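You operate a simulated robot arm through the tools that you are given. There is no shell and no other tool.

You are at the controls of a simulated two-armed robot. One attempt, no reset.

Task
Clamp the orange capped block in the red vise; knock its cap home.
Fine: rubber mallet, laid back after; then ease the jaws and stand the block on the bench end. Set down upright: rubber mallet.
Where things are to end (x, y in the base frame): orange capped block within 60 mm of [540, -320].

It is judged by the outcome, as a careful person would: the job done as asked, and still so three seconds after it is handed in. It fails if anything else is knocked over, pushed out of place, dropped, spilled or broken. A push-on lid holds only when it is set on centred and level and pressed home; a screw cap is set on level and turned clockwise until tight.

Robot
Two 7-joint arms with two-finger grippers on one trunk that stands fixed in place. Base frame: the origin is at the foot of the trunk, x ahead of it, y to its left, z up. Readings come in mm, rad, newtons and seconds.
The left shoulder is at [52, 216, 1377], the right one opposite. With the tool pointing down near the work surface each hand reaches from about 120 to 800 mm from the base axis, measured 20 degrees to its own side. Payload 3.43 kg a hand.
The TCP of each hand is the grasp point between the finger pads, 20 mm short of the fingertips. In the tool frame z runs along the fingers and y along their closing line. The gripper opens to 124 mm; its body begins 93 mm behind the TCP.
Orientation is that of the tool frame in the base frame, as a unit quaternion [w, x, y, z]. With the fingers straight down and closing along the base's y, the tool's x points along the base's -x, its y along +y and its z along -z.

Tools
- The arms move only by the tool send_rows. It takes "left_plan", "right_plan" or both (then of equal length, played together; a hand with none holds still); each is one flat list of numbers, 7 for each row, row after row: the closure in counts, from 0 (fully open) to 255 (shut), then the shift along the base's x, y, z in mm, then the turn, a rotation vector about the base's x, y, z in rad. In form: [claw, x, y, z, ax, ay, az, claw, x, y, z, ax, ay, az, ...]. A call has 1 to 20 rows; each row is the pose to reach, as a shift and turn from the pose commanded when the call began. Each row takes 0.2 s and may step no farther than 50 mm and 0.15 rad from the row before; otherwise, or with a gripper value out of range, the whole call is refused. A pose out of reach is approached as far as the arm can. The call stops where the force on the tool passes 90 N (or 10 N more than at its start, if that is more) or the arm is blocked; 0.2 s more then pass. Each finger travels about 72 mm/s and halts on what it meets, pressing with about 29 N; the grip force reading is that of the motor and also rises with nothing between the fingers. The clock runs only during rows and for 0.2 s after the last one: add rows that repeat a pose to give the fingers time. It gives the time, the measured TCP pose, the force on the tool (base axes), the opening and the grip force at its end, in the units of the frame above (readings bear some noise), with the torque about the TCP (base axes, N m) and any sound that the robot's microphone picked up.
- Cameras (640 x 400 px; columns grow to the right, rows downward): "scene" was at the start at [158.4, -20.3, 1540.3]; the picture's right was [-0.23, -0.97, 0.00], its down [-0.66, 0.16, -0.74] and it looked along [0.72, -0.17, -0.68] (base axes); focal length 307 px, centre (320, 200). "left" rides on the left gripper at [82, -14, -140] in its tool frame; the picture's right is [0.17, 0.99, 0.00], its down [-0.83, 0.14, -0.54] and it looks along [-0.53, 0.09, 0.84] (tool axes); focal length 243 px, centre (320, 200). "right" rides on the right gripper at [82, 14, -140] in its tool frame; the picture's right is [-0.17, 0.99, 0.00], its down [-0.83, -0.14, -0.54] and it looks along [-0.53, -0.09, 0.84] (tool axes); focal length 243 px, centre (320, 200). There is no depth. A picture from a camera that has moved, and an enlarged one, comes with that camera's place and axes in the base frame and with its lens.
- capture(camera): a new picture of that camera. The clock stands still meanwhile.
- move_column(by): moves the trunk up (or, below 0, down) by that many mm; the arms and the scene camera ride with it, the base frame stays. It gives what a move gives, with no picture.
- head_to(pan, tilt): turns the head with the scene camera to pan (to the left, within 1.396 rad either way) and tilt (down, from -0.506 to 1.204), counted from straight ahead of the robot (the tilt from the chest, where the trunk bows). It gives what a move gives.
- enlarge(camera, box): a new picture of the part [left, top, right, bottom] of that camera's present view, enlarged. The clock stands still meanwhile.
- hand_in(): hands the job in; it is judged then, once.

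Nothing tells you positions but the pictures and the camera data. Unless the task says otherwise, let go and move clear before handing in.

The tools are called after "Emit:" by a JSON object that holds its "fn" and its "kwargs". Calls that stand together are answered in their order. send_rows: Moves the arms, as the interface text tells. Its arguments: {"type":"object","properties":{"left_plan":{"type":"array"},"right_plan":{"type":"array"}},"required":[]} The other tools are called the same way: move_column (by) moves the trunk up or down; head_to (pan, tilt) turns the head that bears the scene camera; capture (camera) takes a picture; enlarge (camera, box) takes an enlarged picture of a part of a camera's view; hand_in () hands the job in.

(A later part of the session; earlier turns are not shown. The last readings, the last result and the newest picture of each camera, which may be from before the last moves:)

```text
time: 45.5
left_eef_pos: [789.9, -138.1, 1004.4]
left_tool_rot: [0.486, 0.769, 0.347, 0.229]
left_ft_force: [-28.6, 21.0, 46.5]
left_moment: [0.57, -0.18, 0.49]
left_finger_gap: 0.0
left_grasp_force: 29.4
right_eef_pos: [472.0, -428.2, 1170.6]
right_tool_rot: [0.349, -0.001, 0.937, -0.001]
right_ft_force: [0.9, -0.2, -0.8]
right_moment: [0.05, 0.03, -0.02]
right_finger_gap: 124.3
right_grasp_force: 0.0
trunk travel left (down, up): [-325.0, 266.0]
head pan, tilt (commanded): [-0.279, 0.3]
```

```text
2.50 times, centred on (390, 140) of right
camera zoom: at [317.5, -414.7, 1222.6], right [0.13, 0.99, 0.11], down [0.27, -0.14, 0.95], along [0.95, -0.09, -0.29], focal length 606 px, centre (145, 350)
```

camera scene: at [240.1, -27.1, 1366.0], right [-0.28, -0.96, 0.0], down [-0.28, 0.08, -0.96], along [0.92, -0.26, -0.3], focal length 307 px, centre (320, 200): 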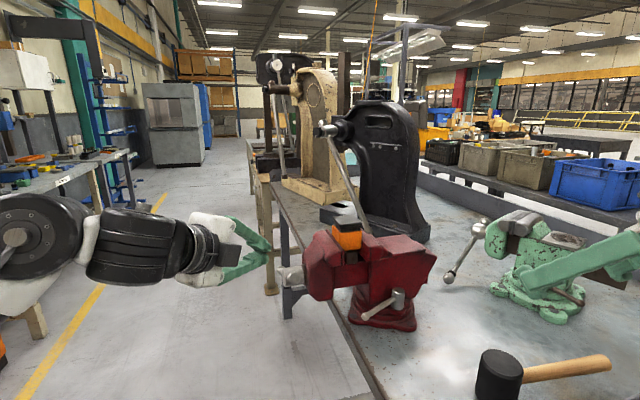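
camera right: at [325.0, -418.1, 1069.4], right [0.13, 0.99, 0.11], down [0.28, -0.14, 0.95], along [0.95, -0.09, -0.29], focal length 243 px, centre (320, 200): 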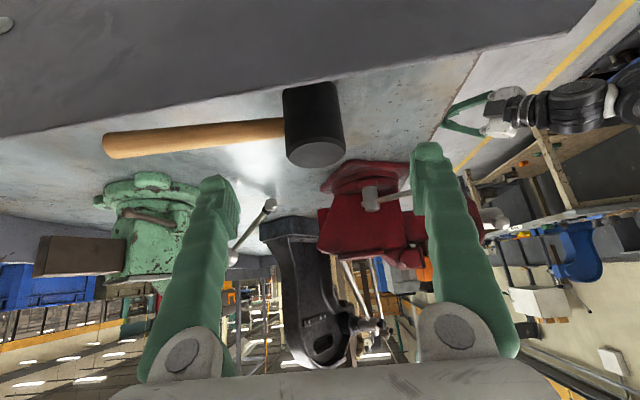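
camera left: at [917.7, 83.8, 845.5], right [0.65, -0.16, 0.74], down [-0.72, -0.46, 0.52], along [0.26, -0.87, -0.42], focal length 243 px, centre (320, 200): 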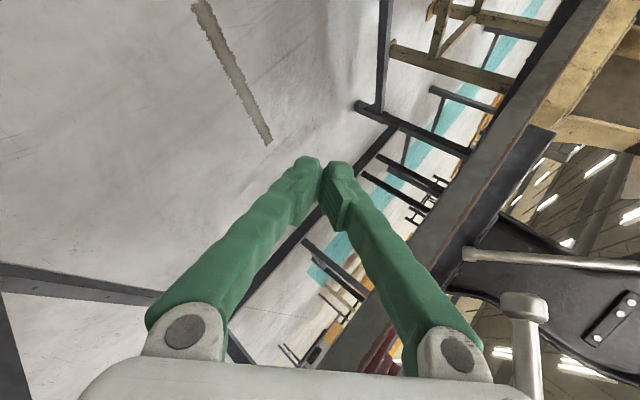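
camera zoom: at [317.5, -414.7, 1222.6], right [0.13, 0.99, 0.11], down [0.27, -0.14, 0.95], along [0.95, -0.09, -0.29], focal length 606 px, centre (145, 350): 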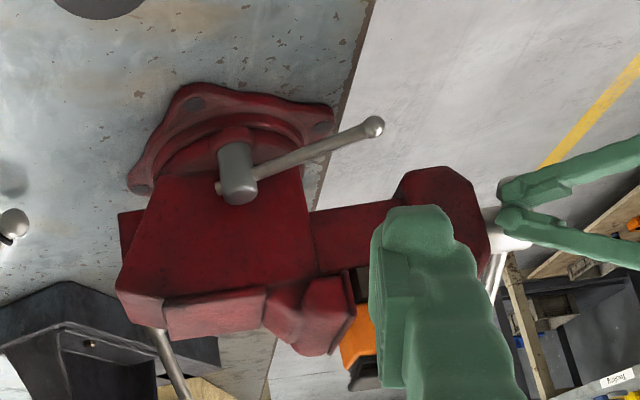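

The jaw has hardly moved over the last 70° while the push torque rose steadily to about 1.8 N·m, yet the picture suggests small gaps. I'll bring the right hand's camera around for a second look at the jaws.

Emit:
{"fn": "send_rows", "kwargs": {"right_plan": [0, 5, 35, 5, 0, 0, 0, 0, 10, 70, 10, 0, 0, 0, 0, 15, 105, 15, 0, 0, 0, 0, 20, 140, 20, 0, 0, 0, 0, 20, 140, 20, 0, 0, 0]}}

Emit:
{"fn": "enlarge", "kwargs": {"camera": "right", "box": [280, 60, 440, 220]}}

Emit:
{"fn": "capture", "kwargs": {"camera": "right"}}

```text
time: 46.7
left_eef_pos: [787.3, -144.2, 1000.1]
left_tool_rot: [0.483, 0.773, 0.343, 0.227]
left_ft_force: [-25.4, -12.6, 30.8]
left_moment: [-0.02, -0.13, 0.13]
left_finger_gap: 0.0
left_grasp_force: 28.8
right_eef_pos: [504.3, -324.5, 1199.0]
right_tool_rot: [0.348, -0.002, 0.938, 0.001]
right_ft_force: [-0.3, 0.0, -0.4]
right_moment: [0.02, 0.04, -0.01]
right_finger_gap: 124.2
right_grasp_force: 0.2
right hand out of reach, approached as far as the arm can: row 3, 4, 5
trunk travel left (down, up): [-325.0, 266.0]
head pan, tilt (commanded): [-0.279, 0.3]
```

```text
2.50 times, centred on (360, 140) of right
camera zoom: at [350.5, -311.9, 1251.4], right [0.12, 0.99, 0.11], down [0.28, -0.14, 0.95], along [0.95, -0.08, -0.29], focal length 606 px, centre (220, 350)
```

zoom: 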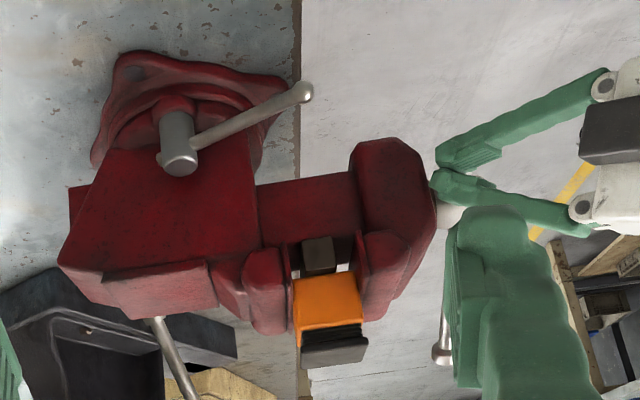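

```text
taken
camera right: at [350.5, -311.9, 1251.4], right [0.12, 0.99, 0.11], down [0.28, -0.14, 0.95], along [0.95, -0.08, -0.29], focal length 243 px, centre (320, 200)
```

right: 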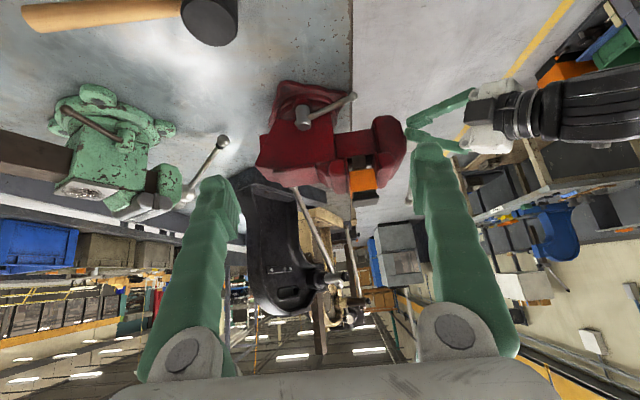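

I now have the block between the fingers in the right camera. I'll zoom in tightly on the jaw gaps.

Emit:
{"fn": "enlarge", "kwargs": {"camera": "right", "box": [325, 140, 395, 210]}}

Emit:
{"fn": "enlarge", "kwargs": {"camera": "left", "box": [200, 20, 440, 220]}}

```text
5.71 times, centred on (360, 175) of right
camera zoom: at [350.5, -311.9, 1251.4], right [0.12, 0.99, 0.11], down [0.28, -0.14, 0.95], along [0.95, -0.08, -0.29], focal length 1386 px, centre (91, 343)
```

zoom: 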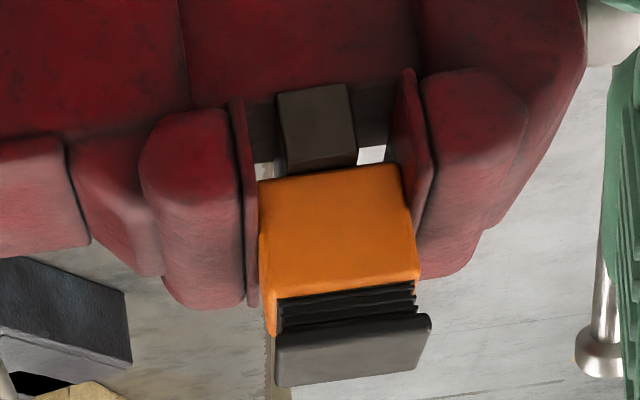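

```text
2.00 times, centred on (320, 120) of left
camera zoom: at [741.6, 4.4, 1048.2], right [0.42, -0.17, 0.89], down [-0.87, -0.35, 0.34], along [0.25, -0.92, -0.29], focal length 485 px, centre (320, 360)
```

zoom: 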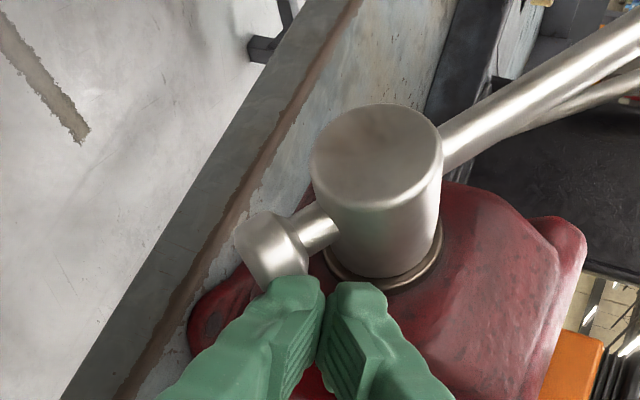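

From this nearer view the block reads about 52 mm wide and snug between both jaw plates, at roughly y = -240 and -293. That matches the torque rising since about 150°, so it is clamped. I'll take the left hand off the knob and check that the screw holds.

Emit:
{"fn": "send_rows", "kwargs": {"left_plan": [255, -15, 12, 8, 0, 0, 0, 255, -35, 32, 20, 0, 0, 0, 255, -55, 55, 40, 0, 0, 0, 255, -70, 75, 70, 0, 0, 0, 255, -75, 80, 105, 0, 0, 0]}}

Emit:
{"fn": "capture", "kwargs": {"camera": "scene"}}

Emit:
{"fn": "enlarge", "kwargs": {"camera": "scene", "box": [260, 160, 400, 290]}}

Emit:
{"fn": "enlarge", "kwargs": {"camera": "right", "box": [325, 140, 395, 210]}}

```text
time: 47.9
left_eef_pos: [720.0, -56.8, 1098.0]
left_tool_rot: [0.478, 0.773, 0.349, 0.228]
left_ft_force: [-0.1, -1.1, 0.3]
left_moment: [-0.01, -0.03, 0.0]
left_finger_gap: 0.0
left_grasp_force: 29.2
right_eef_pos: [510.1, -324.0, 1196.5]
right_tool_rot: [0.346, -0.002, 0.938, 0.001]
right_ft_force: [-0.9, 0.2, -0.3]
right_moment: [0.04, -0.04, 0.0]
right_finger_gap: 123.7
right_grasp_force: 0.0
trunk travel left (down, up): [-325.0, 266.0]
head pan, tilt (commanded): [-0.279, 0.3]
```

```text
taken
camera scene: at [238.8, -28.4, 1366.3], right [-0.28, -0.96, 0.0], down [-0.28, 0.08, -0.96], along [0.92, -0.26, -0.3], focal length 307 px, centre (320, 200)
```

scene: 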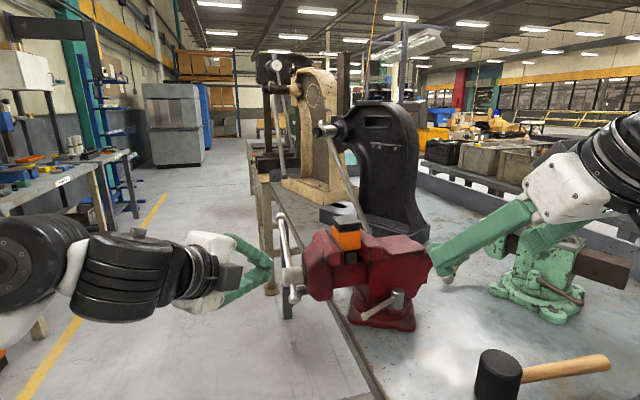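

```text
3.08 times, centred on (330, 225) of scene
camera zoom: at [238.8, -28.4, 1366.3], right [-0.28, -0.96, 0.0], down [-0.28, 0.08, -0.96], along [0.92, -0.26, -0.3], focal length 946 px, centre (289, 123)
```

zoom: 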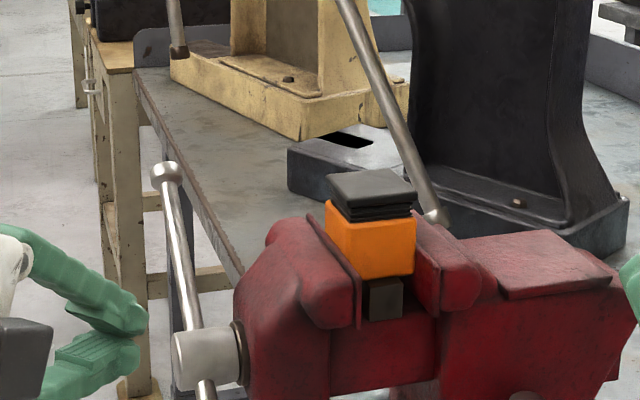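

```text
5.71 times, centred on (360, 175) of right
camera zoom: at [356.1, -312.3, 1249.7], right [0.12, 0.99, 0.11], down [0.28, -0.14, 0.95], along [0.95, -0.08, -0.3], focal length 1386 px, centre (91, 343)
```

zoom: 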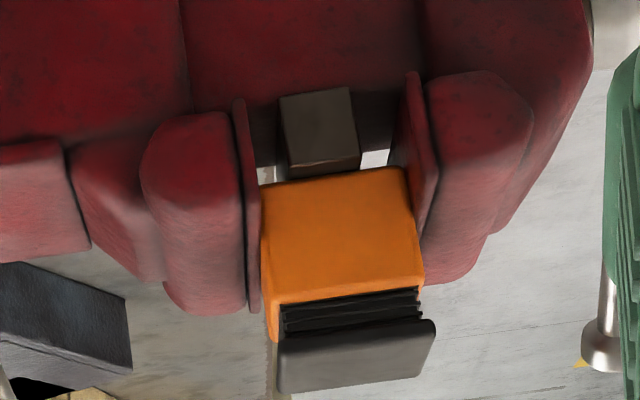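

The screw holds with the bar at about 210°, and the block stays snug in the jaws. Now for the mallet: I'll raise the trunk back 200 mm, pull the left hand out of the way and bring the right hand back over the bench.

Emit:
{"fn": "move_column", "kwargs": {"by": 200}}

Emit:
{"fn": "head_to", "kwargs": {"pan": -0.45, "tilt": 0.72}}

Emit:
{"fn": "send_rows", "kwargs": {"left_plan": [255, -30, 20, 0, 0, 0, 0, 200, -60, 40, 0, 0, 0, 0, 150, -90, 60, 0, 0, 0, 0, 100, -120, 80, 0, 0, 0, 0, 100, -150, 100, 0, 0, 0, 0], "right_plan": [0, 0, -35, -20, 0, 0, 0, 0, 0, -70, -40, 0, 0, 0, 0, 0, -105, -60, 0, 0, 0, 0, 0, -140, -80, 0, 0, 0, 0, 0, -175, -100, 0, 0, 0]}}

Emit:
{"fn": "capture", "kwargs": {"camera": "scene"}}

Emit:
{"fn": "capture", "kwargs": {"camera": "right"}}

```text
time: 50.1
left_eef_pos: [722.4, -56.0, 1293.6]
left_tool_rot: [0.478, 0.773, 0.351, 0.225]
left_ft_force: [-0.3, 0.2, 0.1]
left_moment: [0.02, -0.02, 0.02]
left_finger_gap: 0.0
left_grasp_force: 29.0
right_eef_pos: [508.8, -322.3, 1394.3]
right_tool_rot: [0.346, -0.001, 0.938, 0.0]
right_ft_force: [0.0, -0.6, 0.0]
right_moment: [-0.01, -0.01, 0.02]
right_finger_gap: 124.1
right_grasp_force: 0.1
trunk travel left (down, up): [-525.0, 66.0]
head pan, tilt (commanded): [-0.279, 0.3]
```

```text
time: 51.0
left_eef_pos: [722.1, -56.9, 1295.5]
left_tool_rot: [0.477, 0.773, 0.351, 0.227]
left_ft_force: [-0.1, 0.0, -0.1]
left_moment: [0.0, -0.01, 0.01]
left_finger_gap: 0.0
left_grasp_force: 29.2
right_eef_pos: [508.7, -323.4, 1394.9]
right_tool_rot: [0.347, 0.002, 0.938, 0.0]
right_ft_force: [0.0, -0.8, 0.5]
right_moment: [-0.02, -0.03, -0.03]
right_finger_gap: 123.8
right_grasp_force: 0.1
trunk travel left (down, up): [-525.0, 66.0]
head pan, tilt (commanded): [-0.45, 0.721]
```

```text
time: 52.2
left_eef_pos: [571.2, 40.8, 1295.0]
left_tool_rot: [0.478, 0.773, 0.35, 0.227]
left_ft_force: [-0.3, -0.5, 0.5]
left_moment: [0.01, -0.01, 0.0]
left_finger_gap: 75.2
left_grasp_force: 0.0
right_eef_pos: [510.0, -500.3, 1298.1]
right_tool_rot: [0.347, 0.0, 0.938, -0.001]
right_ft_force: [0.0, 0.1, 0.0]
right_moment: [0.0, -0.03, 0.04]
right_finger_gap: 124.0
right_grasp_force: 0.0
trunk travel left (down, up): [-525.0, 66.0]
head pan, tilt (commanded): [-0.45, 0.721]
```

```text
taken
camera scene: at [152.0, -39.0, 1542.5], right [-0.44, -0.9, 0.0], down [-0.59, 0.29, -0.75], along [0.68, -0.33, -0.66], focal length 307 px, centre (320, 200)
```

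scene: 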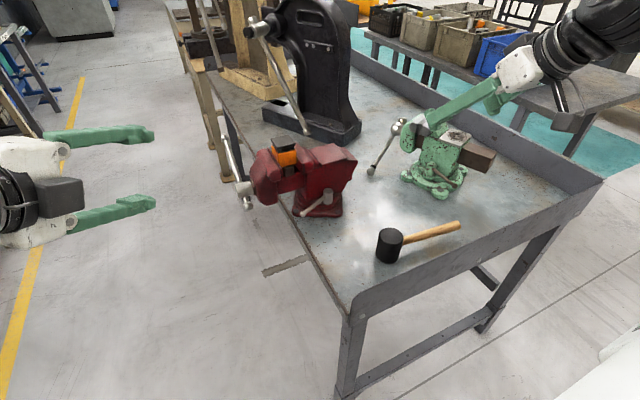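

```text
taken
camera right: at [355.5, -488.7, 1350.3], right [0.13, 0.99, 0.11], down [0.28, -0.14, 0.95], along [0.95, -0.09, -0.29], focal length 243 px, centre (320, 200)
```

right: 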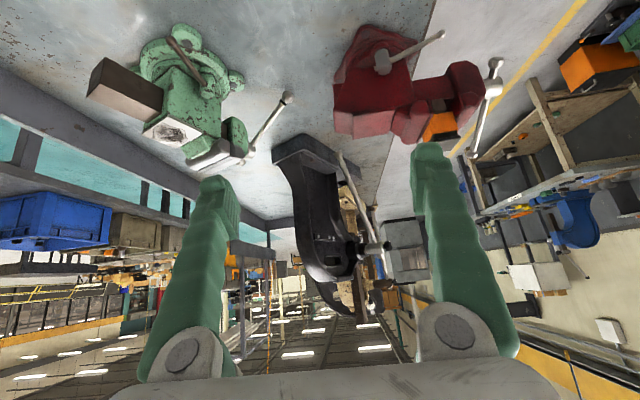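

I'll now turn the right hand tool-down above the bench near the mallet, to measure the mallet with both cameras.

Emit:
{"fn": "send_rows", "kwargs": {"right_plan": [0, -5, 5, -15, 0, 0.142, 0, 0, -10, 10, -30, 0, 0.284, 0, 0, -15, 15, -45, 0, 0.426, 0, 0, -20, 20, -60, 0, 0.568, 0, 0, -25, 25, -80, 0, 0.709, 0, 0, -25, 25, -80, 0, 0.709, 0]}}

Emit:
{"fn": "capture", "kwargs": {"camera": "right"}}

Emit:
{"fn": "enlarge", "kwargs": {"camera": "right", "box": [180, 60, 380, 200]}}

Emit:
{"fn": "enlarge", "kwargs": {"camera": "scene", "box": [360, 200, 480, 280]}}

```text
time: 53.6
left_eef_pos: [573.4, 42.1, 1295.5]
left_tool_rot: [0.478, 0.773, 0.35, 0.226]
left_ft_force: [-1.0, -1.0, 0.6]
left_moment: [-0.01, 0.02, 0.04]
left_finger_gap: 75.6
left_grasp_force: 0.0
right_eef_pos: [484.3, -474.6, 1215.6]
right_tool_rot: [0.0, 0.002, 1.0, 0.0]
right_ft_force: [0.5, -0.9, -0.3]
right_moment: [0.0, -0.01, -0.03]
right_finger_gap: 124.1
right_grasp_force: 0.1
trunk travel left (down, up): [-525.0, 66.0]
head pan, tilt (commanded): [-0.45, 0.721]
```

```text
taken
camera right: at [402.0, -462.8, 1356.7], right [0.17, 0.99, 0.0], down [0.83, -0.14, 0.54], along [0.53, -0.09, -0.84], focal length 243 px, centre (320, 200)
```

right: 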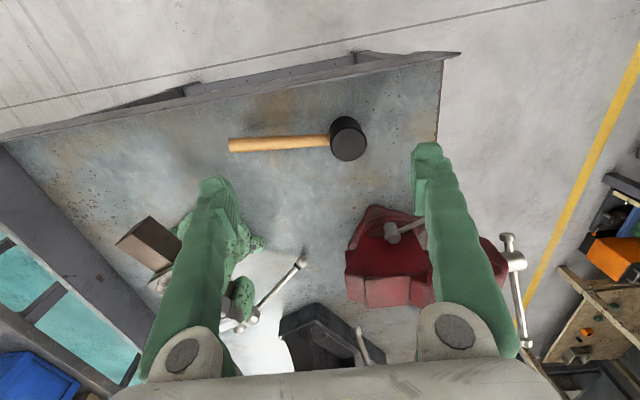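

```text
2.86 times, centred on (280, 130) of right
camera zoom: at [402.0, -462.8, 1356.7], right [0.17, 0.99, 0.0], down [0.83, -0.14, 0.54], along [0.53, -0.09, -0.84], focal length 693 px, centre (434, 400)
```

zoom: 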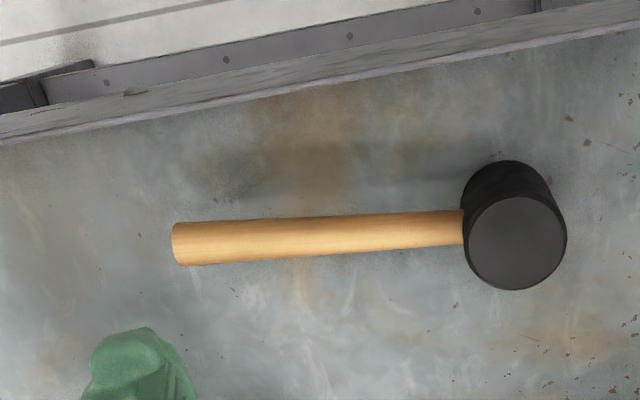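

```text
5.00 times, centred on (420, 240) of scene
camera zoom: at [152.0, -38.2, 1542.5], right [-0.44, -0.9, 0.0], down [-0.59, 0.29, -0.75], along [0.68, -0.33, -0.66], focal length 1537 px, centre (-180, 0)
```

zoom: 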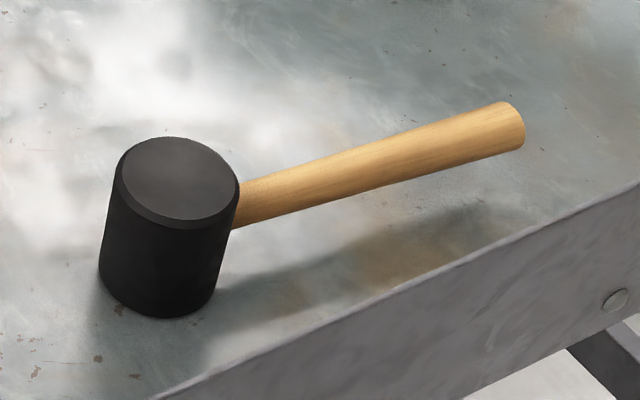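

The mallet head's top is centred near [554, -438.5, 948] with about 62 mm diameter. It stands on the bench at z of about 875, and the handle runs to about [530, -659, 911]. I'll grip it by the head, fingers pitched 41° and yawed 60°, starting with a pre-grasp pose behind it.

Emit:
{"fn": "send_rows", "kwargs": {"right_plan": [0, 4, -3, -24, 0.042, -0.072, 0.111, 0, 7, -6, -49, 0.084, -0.145, 0.222, 0, 11, -9, -74, 0.125, -0.217, 0.333, 0, 15, -12, -98, 0.167, -0.29, 0.444, 0, 18, -14, -123, 0.209, -0.362, 0.556, 0, 22, -17, -148, 0.251, -0.435, 0.667, 0, 26, -20, -172, 0.292, -0.507, 0.778, 0, 29, -23, -197, 0.334, -0.58, 0.889, 0, 33, -26, -220, 0.376, -0.652, 1.0, 0, 33, -26, -220, 0.376, -0.652, 1.0]}}

Emit:
{"fn": "capture", "kwargs": {"camera": "scene"}}

Emit:
{"fn": "capture", "kwargs": {"camera": "right"}}

```text
time: 55.8
left_eef_pos: [572.1, 41.2, 1295.0]
left_tool_rot: [0.479, 0.773, 0.35, 0.227]
left_ft_force: [0.1, 0.3, -1.1]
left_moment: [-0.03, -0.04, -0.02]
left_finger_gap: 75.4
left_grasp_force: 0.0
right_eef_pos: [515.7, -498.1, 996.0]
right_tool_rot: [0.305, -0.468, 0.811, 0.175]
right_ft_force: [1.2, -0.5, 0.3]
right_moment: [0.01, 0.01, -0.01]
right_finger_gap: 123.8
right_grasp_force: 0.0
trunk travel left (down, up): [-525.0, 66.0]
head pan, tilt (commanded): [-0.45, 0.721]
```

```text
taken
camera scene: at [152.4, -37.4, 1542.5], right [-0.44, -0.9, 0.0], down [-0.59, 0.29, -0.75], along [0.68, -0.33, -0.66], focal length 307 px, centre (320, 200)
```

scene: 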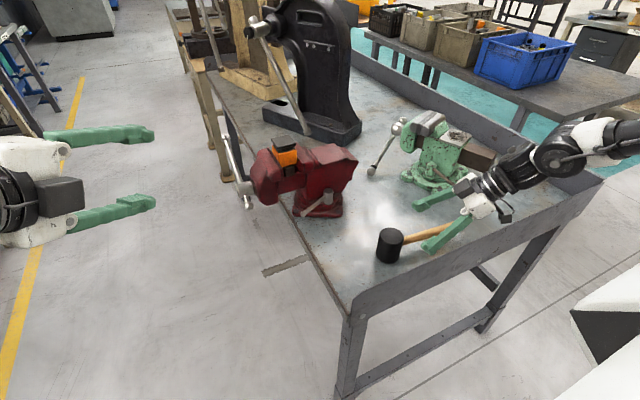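

```text
taken
camera right: at [428.1, -625.5, 1047.5], right [-0.79, 0.6, 0.11], down [0.25, 0.16, 0.95], along [0.55, 0.78, -0.28], focal length 243 px, centre (320, 200)
```

right: 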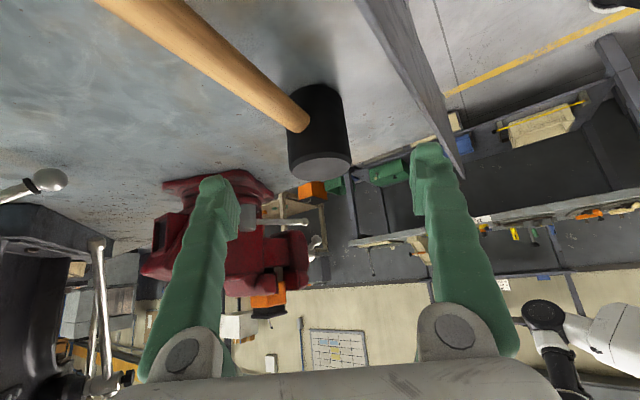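

The head sits centred between the open fingers in the right camera. I'll advance along the finger direction to straddle it.

Emit:
{"fn": "send_rows", "kwargs": {"right_plan": [0, 8, 12, -16, 0, 0, 0, 0, 15, 24, -33, 0, 0, 0, 0, 23, 36, -49, 0, 0, 0, 0, 30, 48, -66, 0, 0, 0, 0, 37, 58, -81, 0, 0, 0, 0, 37, 58, -81, 0, 0, 0]}}

Emit:
{"fn": "capture", "kwargs": {"camera": "right"}}

Emit:
{"fn": "enlarge", "kwargs": {"camera": "scene", "box": [360, 180, 520, 280]}}

```text
time: 57.2
left_eef_pos: [573.5, 41.7, 1295.9]
left_tool_rot: [0.478, 0.773, 0.35, 0.227]
left_ft_force: [-0.4, 0.2, -0.2]
left_moment: [-0.03, -0.02, 0.0]
left_finger_gap: 75.3
left_grasp_force: 0.0
right_eef_pos: [556.5, -442.8, 913.6]
right_tool_rot: [0.305, -0.468, 0.811, 0.176]
right_ft_force: [-0.2, -0.1, 0.5]
right_moment: [-0.04, 0.0, 0.01]
right_finger_gap: 123.9
right_grasp_force: 0.1
trunk travel left (down, up): [-525.0, 66.0]
head pan, tilt (commanded): [-0.45, 0.721]
```

```text
taken
camera right: at [467.2, -570.8, 965.0], right [-0.79, 0.6, 0.11], down [0.26, 0.16, 0.95], along [0.56, 0.78, -0.28], focal length 243 px, centre (320, 200)
```

right: 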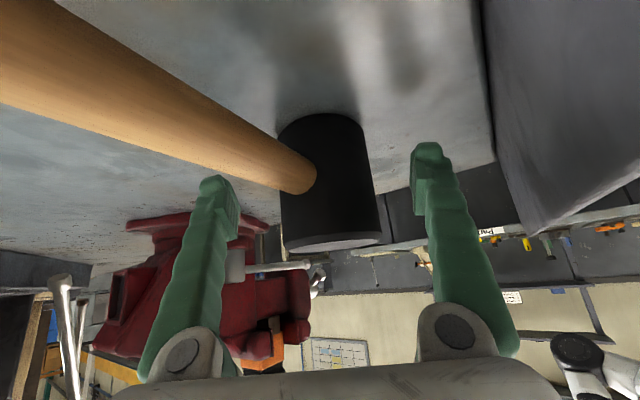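

```text
4.00 times, centred on (440, 230) of scene
camera zoom: at [152.8, -37.9, 1542.4], right [-0.44, -0.9, 0.0], down [-0.59, 0.29, -0.75], along [0.68, -0.33, -0.66], focal length 1230 px, centre (-160, 80)
```

zoom: 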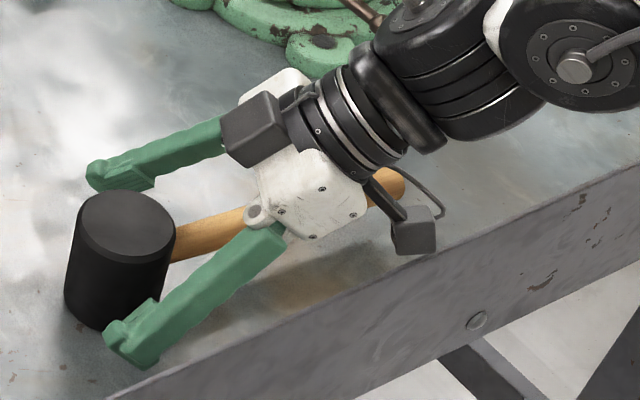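

The head is centred between the fingers with the handle passing clear beneath the palm. I'll close the grip.

Emit:
{"fn": "send_rows", "kwargs": {"right_plan": [120, -1, 2, 0, 0, 0, 0, 200, -1, 2, 0, 0, 0, 0, 255, -1, 2, 0, 0, 0, 0, 255, -1, 2, 0, 0, 0, 0, 255, -1, 2, 0, 0, 0, 0]}}

Emit:
{"fn": "capture", "kwargs": {"camera": "right"}}

Emit:
{"fn": "enlarge", "kwargs": {"camera": "scene", "box": [360, 180, 520, 280]}}

```text
time: 58.4
left_eef_pos: [573.8, 41.5, 1295.6]
left_tool_rot: [0.477, 0.773, 0.351, 0.227]
left_ft_force: [-0.5, -0.2, 0.1]
left_moment: [0.0, 0.01, 0.01]
left_finger_gap: 75.6
left_grasp_force: 0.1
right_eef_pos: [553.3, -440.3, 914.5]
right_tool_rot: [0.303, -0.468, 0.811, 0.176]
right_ft_force: [-1.6, 2.6, 0.6]
right_moment: [0.07, 0.12, -0.05]
right_finger_gap: 61.6
right_grasp_force: 29.2
trunk travel left (down, up): [-525.0, 66.0]
head pan, tilt (commanded): [-0.45, 0.721]
```

```text
taken
camera right: at [465.0, -568.1, 965.7], right [-0.79, 0.6, 0.11], down [0.26, 0.16, 0.95], along [0.55, 0.78, -0.28], focal length 243 px, centre (320, 200)
```

right: 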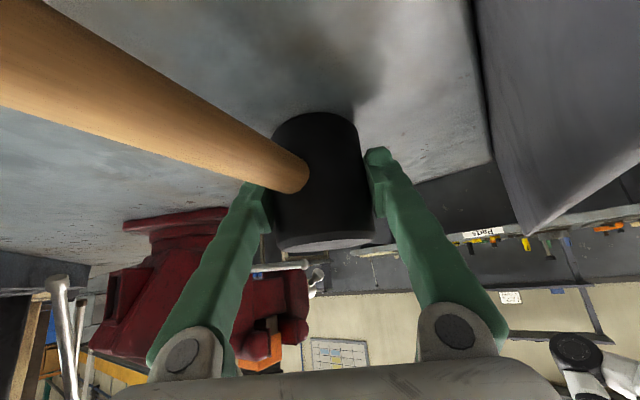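

```text
4.00 times, centred on (440, 230) of scene
camera zoom: at [153.0, -37.6, 1542.3], right [-0.44, -0.9, 0.0], down [-0.59, 0.29, -0.75], along [0.68, -0.33, -0.66], focal length 1230 px, centre (-160, 80)
```

zoom: 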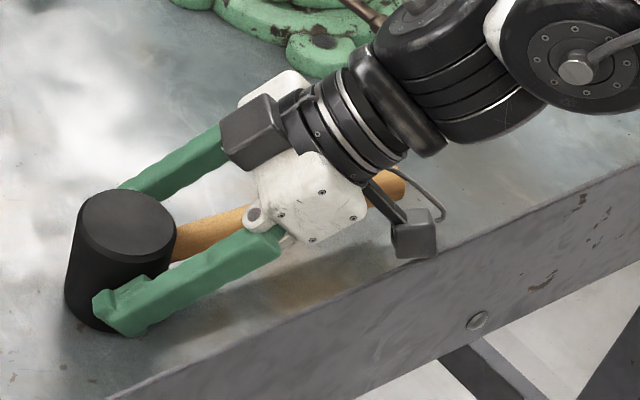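

The mallet head is gripped with a 61.6 mm gap. I'll lift straight up and check how it hangs.

Emit:
{"fn": "send_rows", "kwargs": {"right_plan": [255, 0, 0, 10, 0, 0, 0, 255, 0, 0, 30, 0, 0, 0, 255, 0, 0, 60, 0, 0, 0, 255, 0, 0, 90, 0, 0, 0, 255, 0, 0, 90, 0, 0, 0]}}

Emit:
{"fn": "capture", "kwargs": {"camera": "right"}}

Emit:
{"fn": "enlarge", "kwargs": {"camera": "scene", "box": [340, 160, 520, 280]}}

```text
time: 59.6
left_eef_pos: [574.4, 42.0, 1294.0]
left_tool_rot: [0.477, 0.773, 0.351, 0.226]
left_ft_force: [0.9, 0.0, -0.2]
left_moment: [0.01, 0.0, 0.0]
left_finger_gap: 75.7
left_grasp_force: 0.0
right_eef_pos: [553.7, -440.3, 1003.1]
right_tool_rot: [0.304, -0.468, 0.811, 0.176]
right_ft_force: [0.0, -0.3, -3.7]
right_moment: [0.1, 0.0, 0.03]
right_finger_gap: 61.2
right_grasp_force: 29.1
trunk travel left (down, up): [-525.0, 66.0]
head pan, tilt (commanded): [-0.45, 0.721]
```

```text
taken
camera right: at [465.0, -568.4, 1056.1], right [-0.79, 0.6, 0.11], down [0.26, 0.16, 0.95], along [0.55, 0.78, -0.28], focal length 243 px, centre (320, 200)
```

right: 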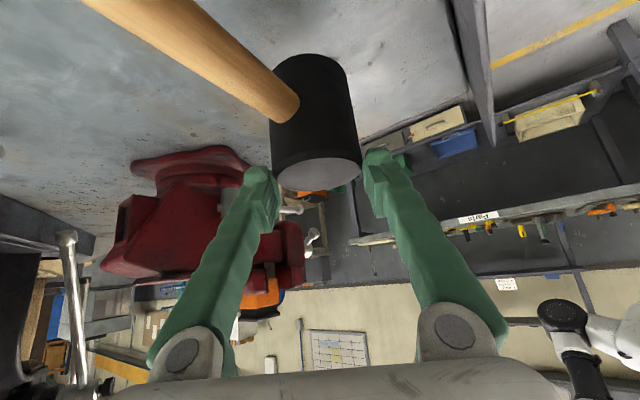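

```text
3.33 times, centred on (430, 220) of scene
camera zoom: at [153.9, -38.3, 1542.2], right [-0.44, -0.9, 0.0], down [-0.59, 0.29, -0.75], along [0.68, -0.33, -0.66], focal length 1025 px, centre (-47, 133)
```

zoom: 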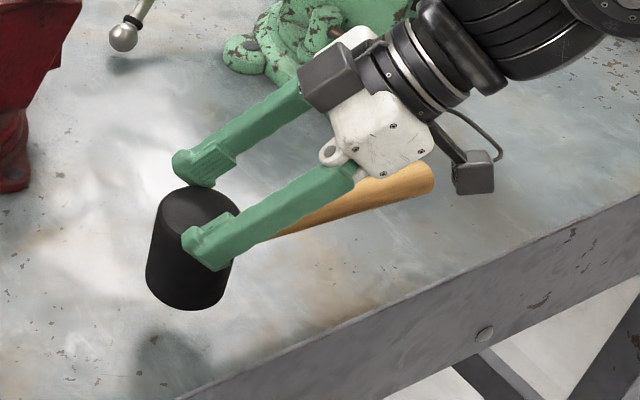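

The mallet is slipping down through the fingers, now held only near the top of its head. I'll set it straight back down the ~42 mm to the bench before it drops.

Emit:
{"fn": "send_rows", "kwargs": {"right_plan": [255, 0, 0, -24, 0, 0, 0, 255, 0, 0, -41, 0, 0, 0, 255, 0, 0, -44, 0, 0, 0]}}

Emit:
{"fn": "capture", "kwargs": {"camera": "right"}}

Emit:
{"fn": "enlarge", "kwargs": {"camera": "scene", "box": [340, 160, 520, 280]}}

```text
time: 60.4
left_eef_pos: [571.2, 42.1, 1297.3]
left_tool_rot: [0.479, 0.773, 0.349, 0.227]
left_ft_force: [-0.3, 0.1, -0.2]
left_moment: [-0.01, -0.01, -0.03]
left_finger_gap: 75.2
left_grasp_force: 0.0
right_eef_pos: [551.6, -440.5, 963.6]
right_tool_rot: [0.306, -0.468, 0.81, 0.175]
right_ft_force: [-6.0, -7.4, 14.6]
right_moment: [-0.28, 0.94, 0.22]
right_finger_gap: 61.4
right_grasp_force: 28.8
trunk travel left (down, up): [-525.0, 66.0]
head pan, tilt (commanded): [-0.45, 0.721]
```

```text
taken
camera right: at [462.3, -567.5, 1014.3], right [-0.79, 0.6, 0.11], down [0.25, 0.16, 0.95], along [0.56, 0.78, -0.28], focal length 243 px, centre (320, 200)
```

right: 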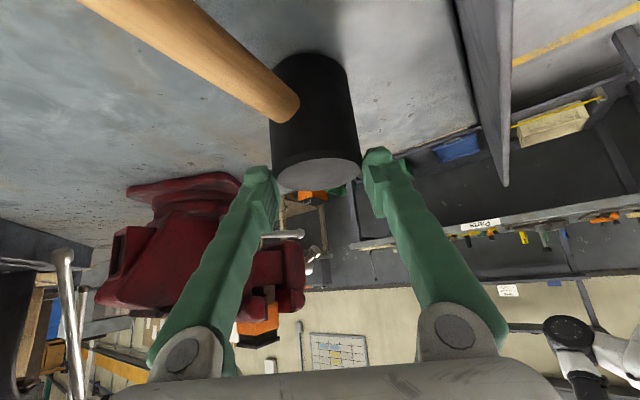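

```text
3.33 times, centred on (430, 220) of scene
camera zoom: at [150.4, -37.6, 1542.9], right [-0.44, -0.9, 0.0], down [-0.59, 0.29, -0.75], along [0.68, -0.33, -0.66], focal length 1025 px, centre (-47, 133)
```

zoom: 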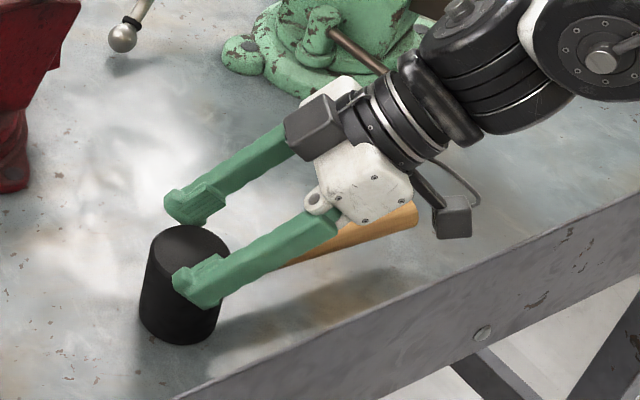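

It's back on the bench without being dropped. The slip was likely because one finger fouled the handle at that yaw. I'll open the fingers gently so it settles flat, back away, and regrip from the opposite side, where the handle points away from the palm.

Emit:
{"fn": "send_rows", "kwargs": {"right_plan": [122, 0, 0, 0, 0, 0, 0, 115, 0, 0, 0, 0, 0, 0, 90, 0, 0, 0, 0, 0, 0, 0, 0, 0, 0, 0, 0, 0, 0, 0, 0, 0, 0, 0, 0]}}

Emit:
{"fn": "enlarge", "kwargs": {"camera": "scene", "box": [340, 160, 520, 280]}}

Emit:
{"fn": "capture", "kwargs": {"camera": "right"}}

```text
time: 61.6
left_eef_pos: [573.4, 40.4, 1294.2]
left_tool_rot: [0.478, 0.773, 0.35, 0.225]
left_ft_force: [-1.0, 0.7, -0.7]
left_moment: [0.0, 0.0, 0.0]
left_finger_gap: 75.3
left_grasp_force: 0.0
right_eef_pos: [552.5, -438.4, 959.3]
right_tool_rot: [0.305, -0.468, 0.811, 0.175]
right_ft_force: [-0.1, 0.5, 0.0]
right_moment: [0.01, 0.05, -0.01]
right_finger_gap: 123.8
right_grasp_force: 0.0
trunk travel left (down, up): [-525.0, 66.0]
head pan, tilt (commanded): [-0.45, 0.721]
```

```text
3.33 times, centred on (430, 220) of scene
camera zoom: at [153.1, -37.8, 1542.3], right [-0.44, -0.9, 0.0], down [-0.59, 0.29, -0.75], along [0.68, -0.33, -0.66], focal length 1025 px, centre (-47, 133)
```

zoom: 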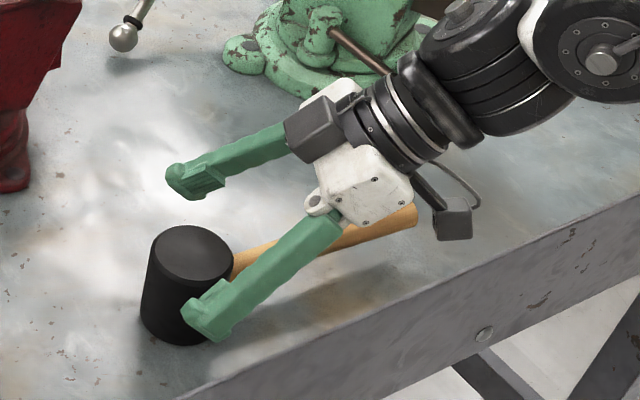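

```text
taken
camera right: at [463.2, -567.3, 1012.4], right [-0.79, 0.6, 0.11], down [0.26, 0.16, 0.95], along [0.56, 0.78, -0.28], focal length 243 px, centre (320, 200)
```

right: 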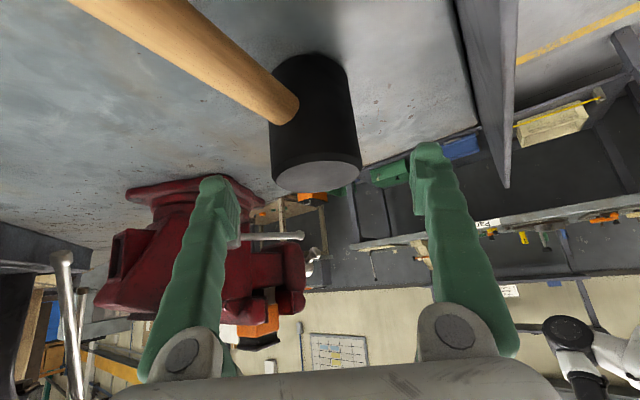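

The mallet stands flat where it was. I'll back off along the fingers, then yaw the hand around to point the other way, with fingers toward -y, at a safe height.

Emit:
{"fn": "send_rows", "kwargs": {"right_plan": [0, -11, -19, 25, 0, 0, 0, 0, -22, -37, 49, 0, 0, 0, 0, -33, -56, 75, 0, 0, 0, 0, -43, -74, 110, 0, 0, 0, 0, -43, -74, 150, 0, 0, 0, 0, -43, -60, 190, 0, 0, 0]}}

Emit:
{"fn": "send_rows", "kwargs": {"right_plan": [0, 2, 4, 0, 0, 0, -0.145, 0, 4, 8, 0, 0, 0, -0.291, 0, 6, 12, 0, 0, 0, -0.436, 0, 8, 16, 0, 0, 0, -0.582, 0, 10, 20, 0, 0, 0, -0.727, 0, 12, 24, 0, 0, 0, -0.873, 0, 14, 28, 0, 0, 0, -1.018, 0, 16, 32, 0, 0, 0, -1.164, 0, 18, 36, 0, 0, 0, -1.309, 0, 20, 40, 0, 0, 0, -1.454, 0, 22, 45, 0, 0, 0, -1.6, 0, 24, 50, 0, 0, 0, -1.745, 0, 26, 55, 0, 0, 0, -1.891, 0, 28, 60, 0, 0, 0, -2.036, 0, 30, 65, 0, 0, 0, -2.182, 0, 32, 70, 0, 0, 0, -2.327, 0, 34, 75, 0, 0, 0, -2.473, 0, 36, 80, 0, 0, 0, -2.618, 0, 36, 80, 0, 0, 0, -2.618]}}

Emit:
{"fn": "capture", "kwargs": {"camera": "scene"}}

Emit:
{"fn": "capture", "kwargs": {"camera": "right"}}

```text
time: 63.0
left_eef_pos: [573.6, 41.9, 1294.6]
left_tool_rot: [0.478, 0.773, 0.35, 0.226]
left_ft_force: [-0.3, -0.4, 0.5]
left_moment: [-0.03, -0.01, -0.01]
left_finger_gap: 75.4
left_grasp_force: 0.0
right_eef_pos: [509.2, -498.9, 1150.8]
right_tool_rot: [0.304, -0.467, 0.811, 0.175]
right_ft_force: [0.2, -0.6, -0.8]
right_moment: [0.0, 0.01, -0.01]
right_finger_gap: 123.9
right_grasp_force: 0.0
trunk travel left (down, up): [-525.0, 66.0]
head pan, tilt (commanded): [-0.45, 0.721]
```

```text
time: 67.0
left_eef_pos: [573.1, 36.4, 1295.8]
left_tool_rot: [0.477, 0.774, 0.35, 0.228]
left_ft_force: [0.0, -1.6, 0.6]
left_moment: [0.1, 0.08, 0.05]
left_finger_gap: 75.2
left_grasp_force: 0.1
right_eef_pos: [727.2, -446.6, 1126.1]
right_tool_rot: [0.252, 0.654, 0.67, -0.246]
right_ft_force: [-0.4, 1.3, -0.5]
right_moment: [-0.05, -0.02, 0.01]
right_finger_gap: 123.9
right_grasp_force: 0.0
right hand out of reach, approached as far as the arm can: row 10, 11, 12, 13, 14, 15, 16, 17, 18, 19
trunk travel left (down, up): [-525.0, 66.0]
head pan, tilt (commanded): [-0.45, 0.721]
```

```text
taken
camera scene: at [152.8, -44.5, 1542.5], right [-0.43, -0.9, 0.0], down [-0.59, 0.29, -0.75], along [0.68, -0.32, -0.66], focal length 307 px, centre (320, 200)
```

scene: 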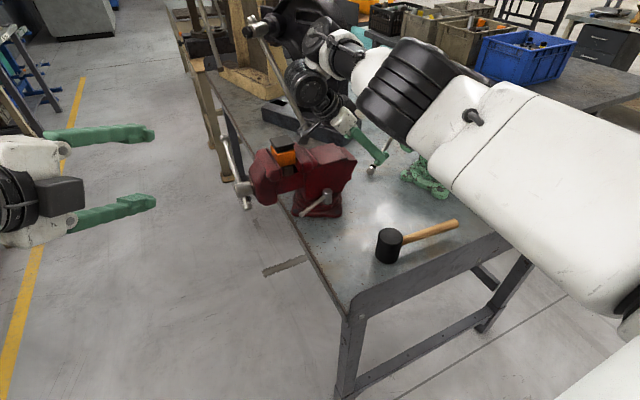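

```text
taken
camera right: at [737.8, -293.1, 1176.4], right [0.99, -0.1, 0.11], down [-0.13, -0.27, 0.95], along [-0.07, -0.96, -0.28], focal length 243 px, centre (320, 200)
```

right: 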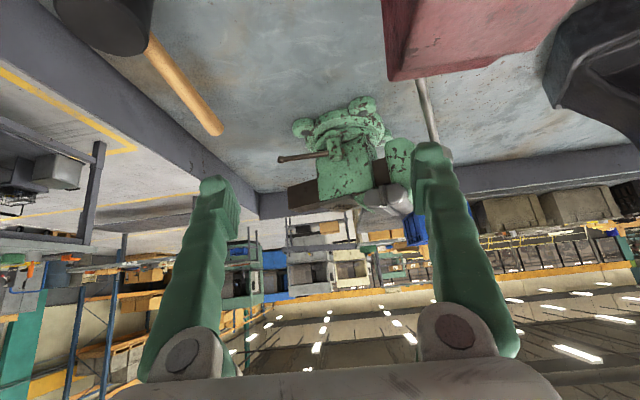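

That yaw isn't reachable close in, so the arm stretched out toward the vise, touching nothing. I'll bring it back around and use a yaw of 84° instead, so the handle passes squarely between the fingers.

Emit:
{"fn": "send_rows", "kwargs": {"right_plan": [0, 0, -3, 10, 0, 0, 0.145, 0, 0, -6, 20, 0, 0, 0.291, 0, 0, -9, 30, 0, 0, 0.436, 0, 0, -12, 40, 0, 0, 0.582, 0, 0, -15, 50, 0, 0, 0.727, 0, 0, -18, 55, 0, 0, 0.873, 0, 0, -21, 60, 0, 0, 1.018, 0, 0, -24, 60, 0, 0, 1.164, 0, 0, -27, 60, 0, 0, 1.309, 0, 0, -30, 60, 0, 0, 1.454, 0, 0, -33, 60, 0, 0, 1.6, 0, 0, -36, 60, 0, 0, 1.745]}}

Emit:
{"fn": "capture", "kwargs": {"camera": "scene"}}

```text
time: 69.6
left_eef_pos: [572.8, 41.7, 1294.7]
left_tool_rot: [0.478, 0.773, 0.35, 0.227]
left_ft_force: [-0.7, -0.1, 0.8]
left_moment: [-0.01, -0.01, -0.01]
left_finger_gap: 75.1
left_grasp_force: 0.1
right_eef_pos: [728.4, -478.8, 1174.5]
right_tool_rot: [0.35, -0.082, 0.933, 0.031]
right_ft_force: [0.0, 0.3, 0.5]
right_moment: [0.0, -0.02, -0.02]
right_finger_gap: 123.9
right_grasp_force: 0.0
right hand out of reach, approached as far as the arm can: row 1, 2, 3
trunk travel left (down, up): [-525.0, 66.0]
head pan, tilt (commanded): [-0.45, 0.721]
```

```text
taken
camera scene: at [153.1, -37.2, 1542.4], right [-0.44, -0.9, 0.0], down [-0.59, 0.29, -0.75], along [0.68, -0.33, -0.66], focal length 307 px, centre (320, 200)
```

scene: 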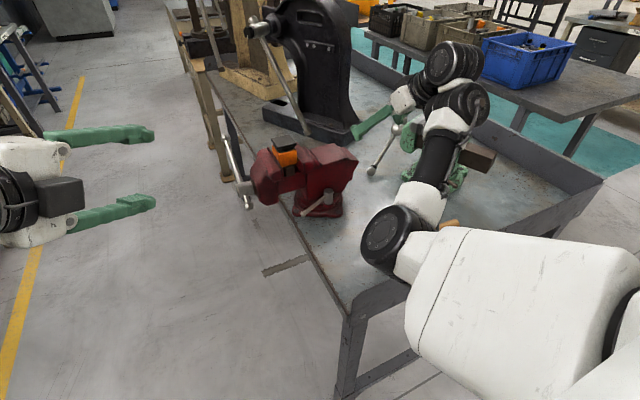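

The right elbow has swung into a different, lower position. I'll check from the other cameras that it is clear of the mallet before moving on.

Emit:
{"fn": "capture", "kwargs": {"camera": "left"}}

Emit:
{"fn": "capture", "kwargs": {"camera": "right"}}

Emit:
{"fn": "enlarge", "kwargs": {"camera": "scene", "box": [340, 160, 520, 300]}}

```text
taken
camera left: at [525.7, 190.5, 1344.9], right [0.43, -0.17, 0.89], down [-0.87, -0.36, 0.35], along [0.26, -0.92, -0.3], focal length 243 px, centre (320, 200)
```

left: 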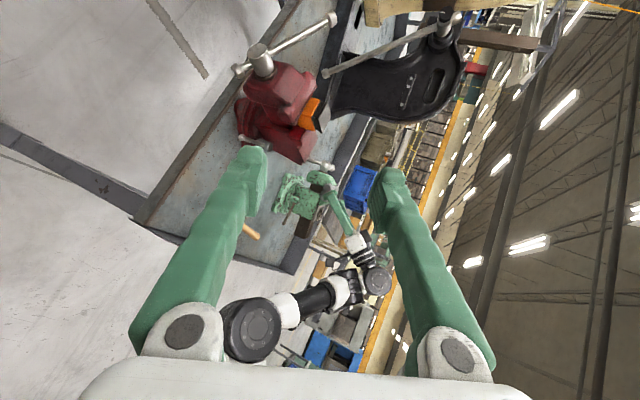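

```text
taken
camera right: at [574.1, -493.4, 1225.8], right [-0.05, 0.99, 0.11], down [0.29, -0.09, 0.95], along [0.96, 0.08, -0.28], focal length 243 px, centre (320, 200)
```

right: 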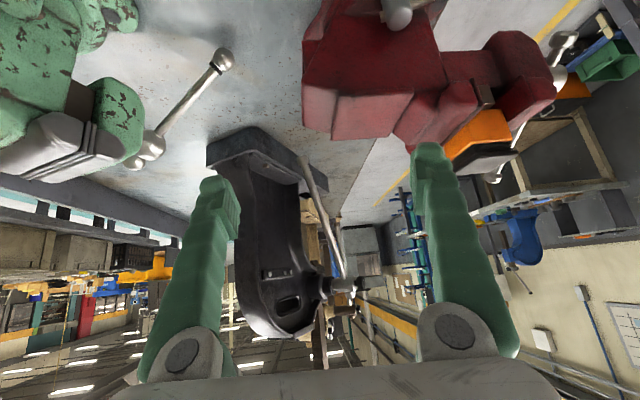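

```text
2.86 times, centred on (430, 230) of scene
camera zoom: at [153.1, -37.2, 1542.4], right [-0.44, -0.9, 0.0], down [-0.59, 0.29, -0.75], along [0.68, -0.33, -0.66], focal length 878 px, centre (6, 114)
```

zoom: 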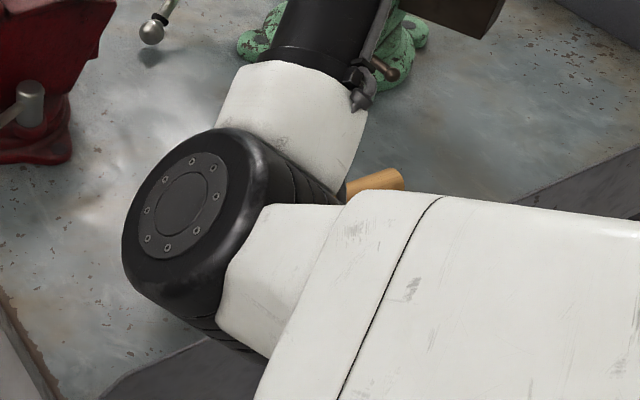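

The elbow is at about [388, -256, 1197], well clear above the bench, and this posture should actually suit fingers pointing toward -y. I'll try moving to above the mallet while yawing that way.

Emit:
{"fn": "send_rows", "kwargs": {"right_plan": [0, -14, 8, 0, 0, 0, -0.145, 0, -28, 16, 0, 0, 0, -0.291, 0, -42, 24, 0, 0, 0, -0.436, 0, -56, 32, 0, 0, 0, -0.582, 0, -70, 40, -5, 0, 0, -0.727, 0, -84, 48, -10, 0, 0, -0.873, 0, -98, 56, -15, 0, 0, -1.018, 0, -112, 64, -20, 0, 0, -1.164, 0, -126, 72, -25, 0, 0, -1.309, 0, -140, 80, -30, 0, 0, -1.454, 0, -154, 90, -35, 0, 0, -1.6, 0, -168, 100, -40, 0, 0, -1.745]}}

Emit:
{"fn": "capture", "kwargs": {"camera": "scene"}}

Emit:
{"fn": "capture", "kwargs": {"camera": "right"}}

```text
time: 72.2
left_eef_pos: [575.8, 44.6, 1294.6]
left_tool_rot: [0.478, 0.773, 0.351, 0.226]
left_ft_force: [0.2, 1.0, 0.0]
left_moment: [-0.04, -0.01, -0.05]
left_finger_gap: 75.2
left_grasp_force: 0.1
right_eef_pos: [512.3, -549.1, 1023.2]
right_tool_rot: [0.278, 0.571, 0.742, -0.215]
right_ft_force: [0.2, 0.2, 0.3]
right_moment: [-0.02, 0.0, 0.0]
right_finger_gap: 123.8
right_grasp_force: 0.0
right hand out of reach, approached as far as the arm can: row 7, 8, 9, 10, 11, 12
trunk travel left (down, up): [-525.0, 66.0]
head pan, tilt (commanded): [-0.45, 0.721]
```

```text
taken
camera scene: at [155.2, -35.1, 1542.2], right [-0.44, -0.9, 0.0], down [-0.6, 0.29, -0.75], along [0.68, -0.33, -0.66], focal length 307 px, centre (320, 200)
```

scene: 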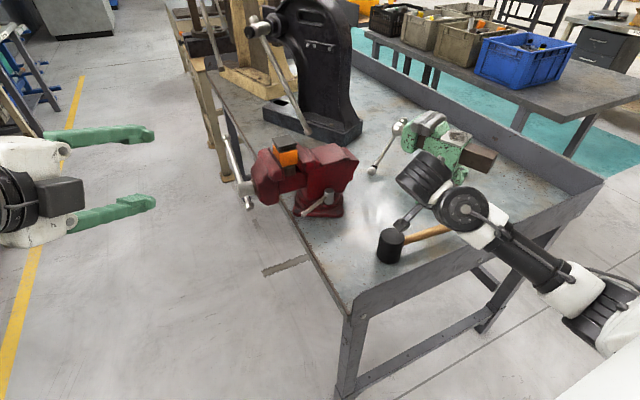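

```text
taken
camera right: at [487.2, -398.4, 1075.1], right [0.99, 0.13, 0.11], down [-0.06, -0.3, 0.95], along [0.16, -0.95, -0.28], focal length 243 px, centre (320, 200)
```

right: 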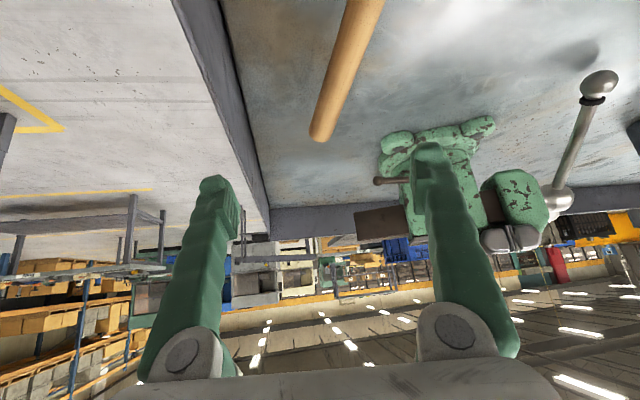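

The solver is awkward with that outward yaw. I'll raise the hand and rotate it back around to the inward side, where it worked well, this time to 84°.

Emit:
{"fn": "send_rows", "kwargs": {"right_plan": [0, 0, 2, 18, 0, 0, 0.139, 0, 0, 4, 36, 0, 0, 0.278, 0, 0, 8, 54, 0, 0, 0.417, 0, 0, 12, 72, 0, 0, 0.556, 0, 0, 16, 90, 0, 0, 0.695, 0, 0, 20, 105, 0, 0, 0.834, 0, 0, 24, 117, 0, 0, 0.973, 0, 0, 28, 127, 0, 0, 1.112, 0, 0, 32, 127, 0, 0, 1.251, 0, 0, 36, 127, 0, 0, 1.39, 0, 0, 40, 127, 0, 0, 1.529, 0, 0, 44, 127, 0, 0, 1.668, 0, 0, 48, 127, 0, 0, 1.807, 0, 0, 50, 127, 0, 0, 1.946, 0, 0, 50, 127, 0, 0, 2.085]}}

Emit:
{"fn": "capture", "kwargs": {"camera": "scene"}}

```text
time: 73.8
left_eef_pos: [573.8, 41.8, 1294.5]
left_tool_rot: [0.478, 0.774, 0.349, 0.226]
left_ft_force: [-0.4, 0.2, 0.4]
left_moment: [0.0, 0.0, -0.04]
left_finger_gap: 75.3
left_grasp_force: 0.1
right_eef_pos: [516.5, -523.5, 1146.9]
right_tool_rot: [0.358, 0.157, 0.919, -0.053]
right_ft_force: [7.6, -4.2, -3.0]
right_moment: [0.06, 0.03, 0.1]
right_finger_gap: 124.2
right_grasp_force: 0.1
right hand out of reach, approached as far as the arm can: row 8
trunk travel left (down, up): [-525.0, 66.0]
head pan, tilt (commanded): [-0.45, 0.721]
stopped in row 8 (right hand): the force on the tool passed its limit at 189 N (the readings are from after the stop); the commanded pose is now the measured one
```

```text
taken
camera scene: at [153.8, -37.4, 1542.3], right [-0.44, -0.9, 0.0], down [-0.59, 0.29, -0.75], along [0.68, -0.33, -0.66], focal length 307 px, centre (320, 200)
```

scene: 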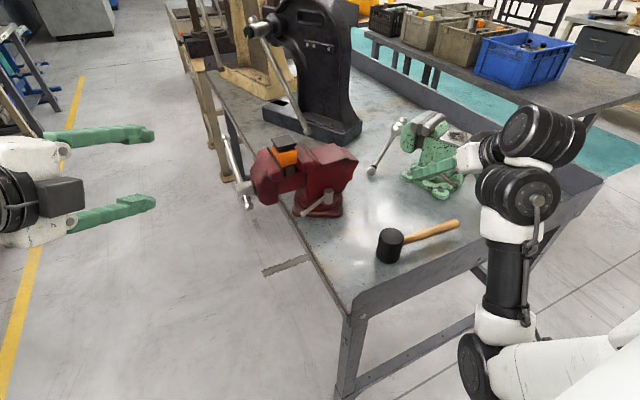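

There was a force spike at the end of that move, probably from the arm snapping between postures. I'll look closely for anything disturbed.

Emit:
{"fn": "enlarge", "kwargs": {"camera": "scene", "box": [360, 90, 620, 270]}}

Emit:
{"fn": "capture", "kwargs": {"camera": "right"}}

Emit:
{"fn": "capture", "kwargs": {"camera": "left"}}

```text
2.22 times, centred on (490, 180) of scene
camera zoom: at [153.8, -37.4, 1542.3], right [-0.44, -0.9, 0.0], down [-0.59, 0.29, -0.75], along [0.68, -0.33, -0.66], focal length 683 px, centre (-58, 244)
```

zoom: 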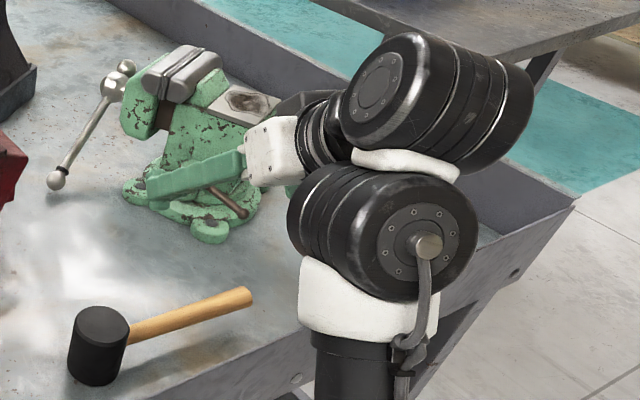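

```text
taken
camera right: at [374.8, -461.8, 1194.8], right [0.44, 0.89, 0.13], down [0.19, -0.23, 0.96], along [0.88, -0.4, -0.27], focal length 243 px, centre (320, 200)
```

right: 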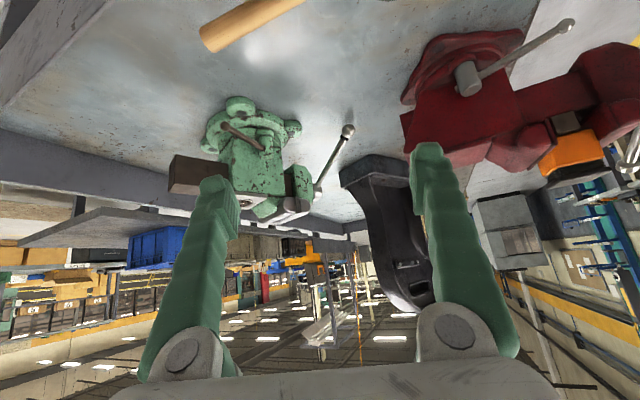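

```text
taken
camera left: at [526.3, 190.3, 1344.5], right [0.43, -0.17, 0.89], down [-0.87, -0.36, 0.35], along [0.26, -0.92, -0.3], focal length 243 px, centre (320, 200)
```

left: 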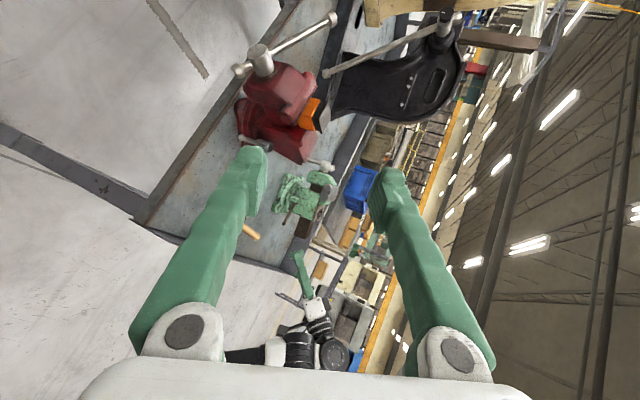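

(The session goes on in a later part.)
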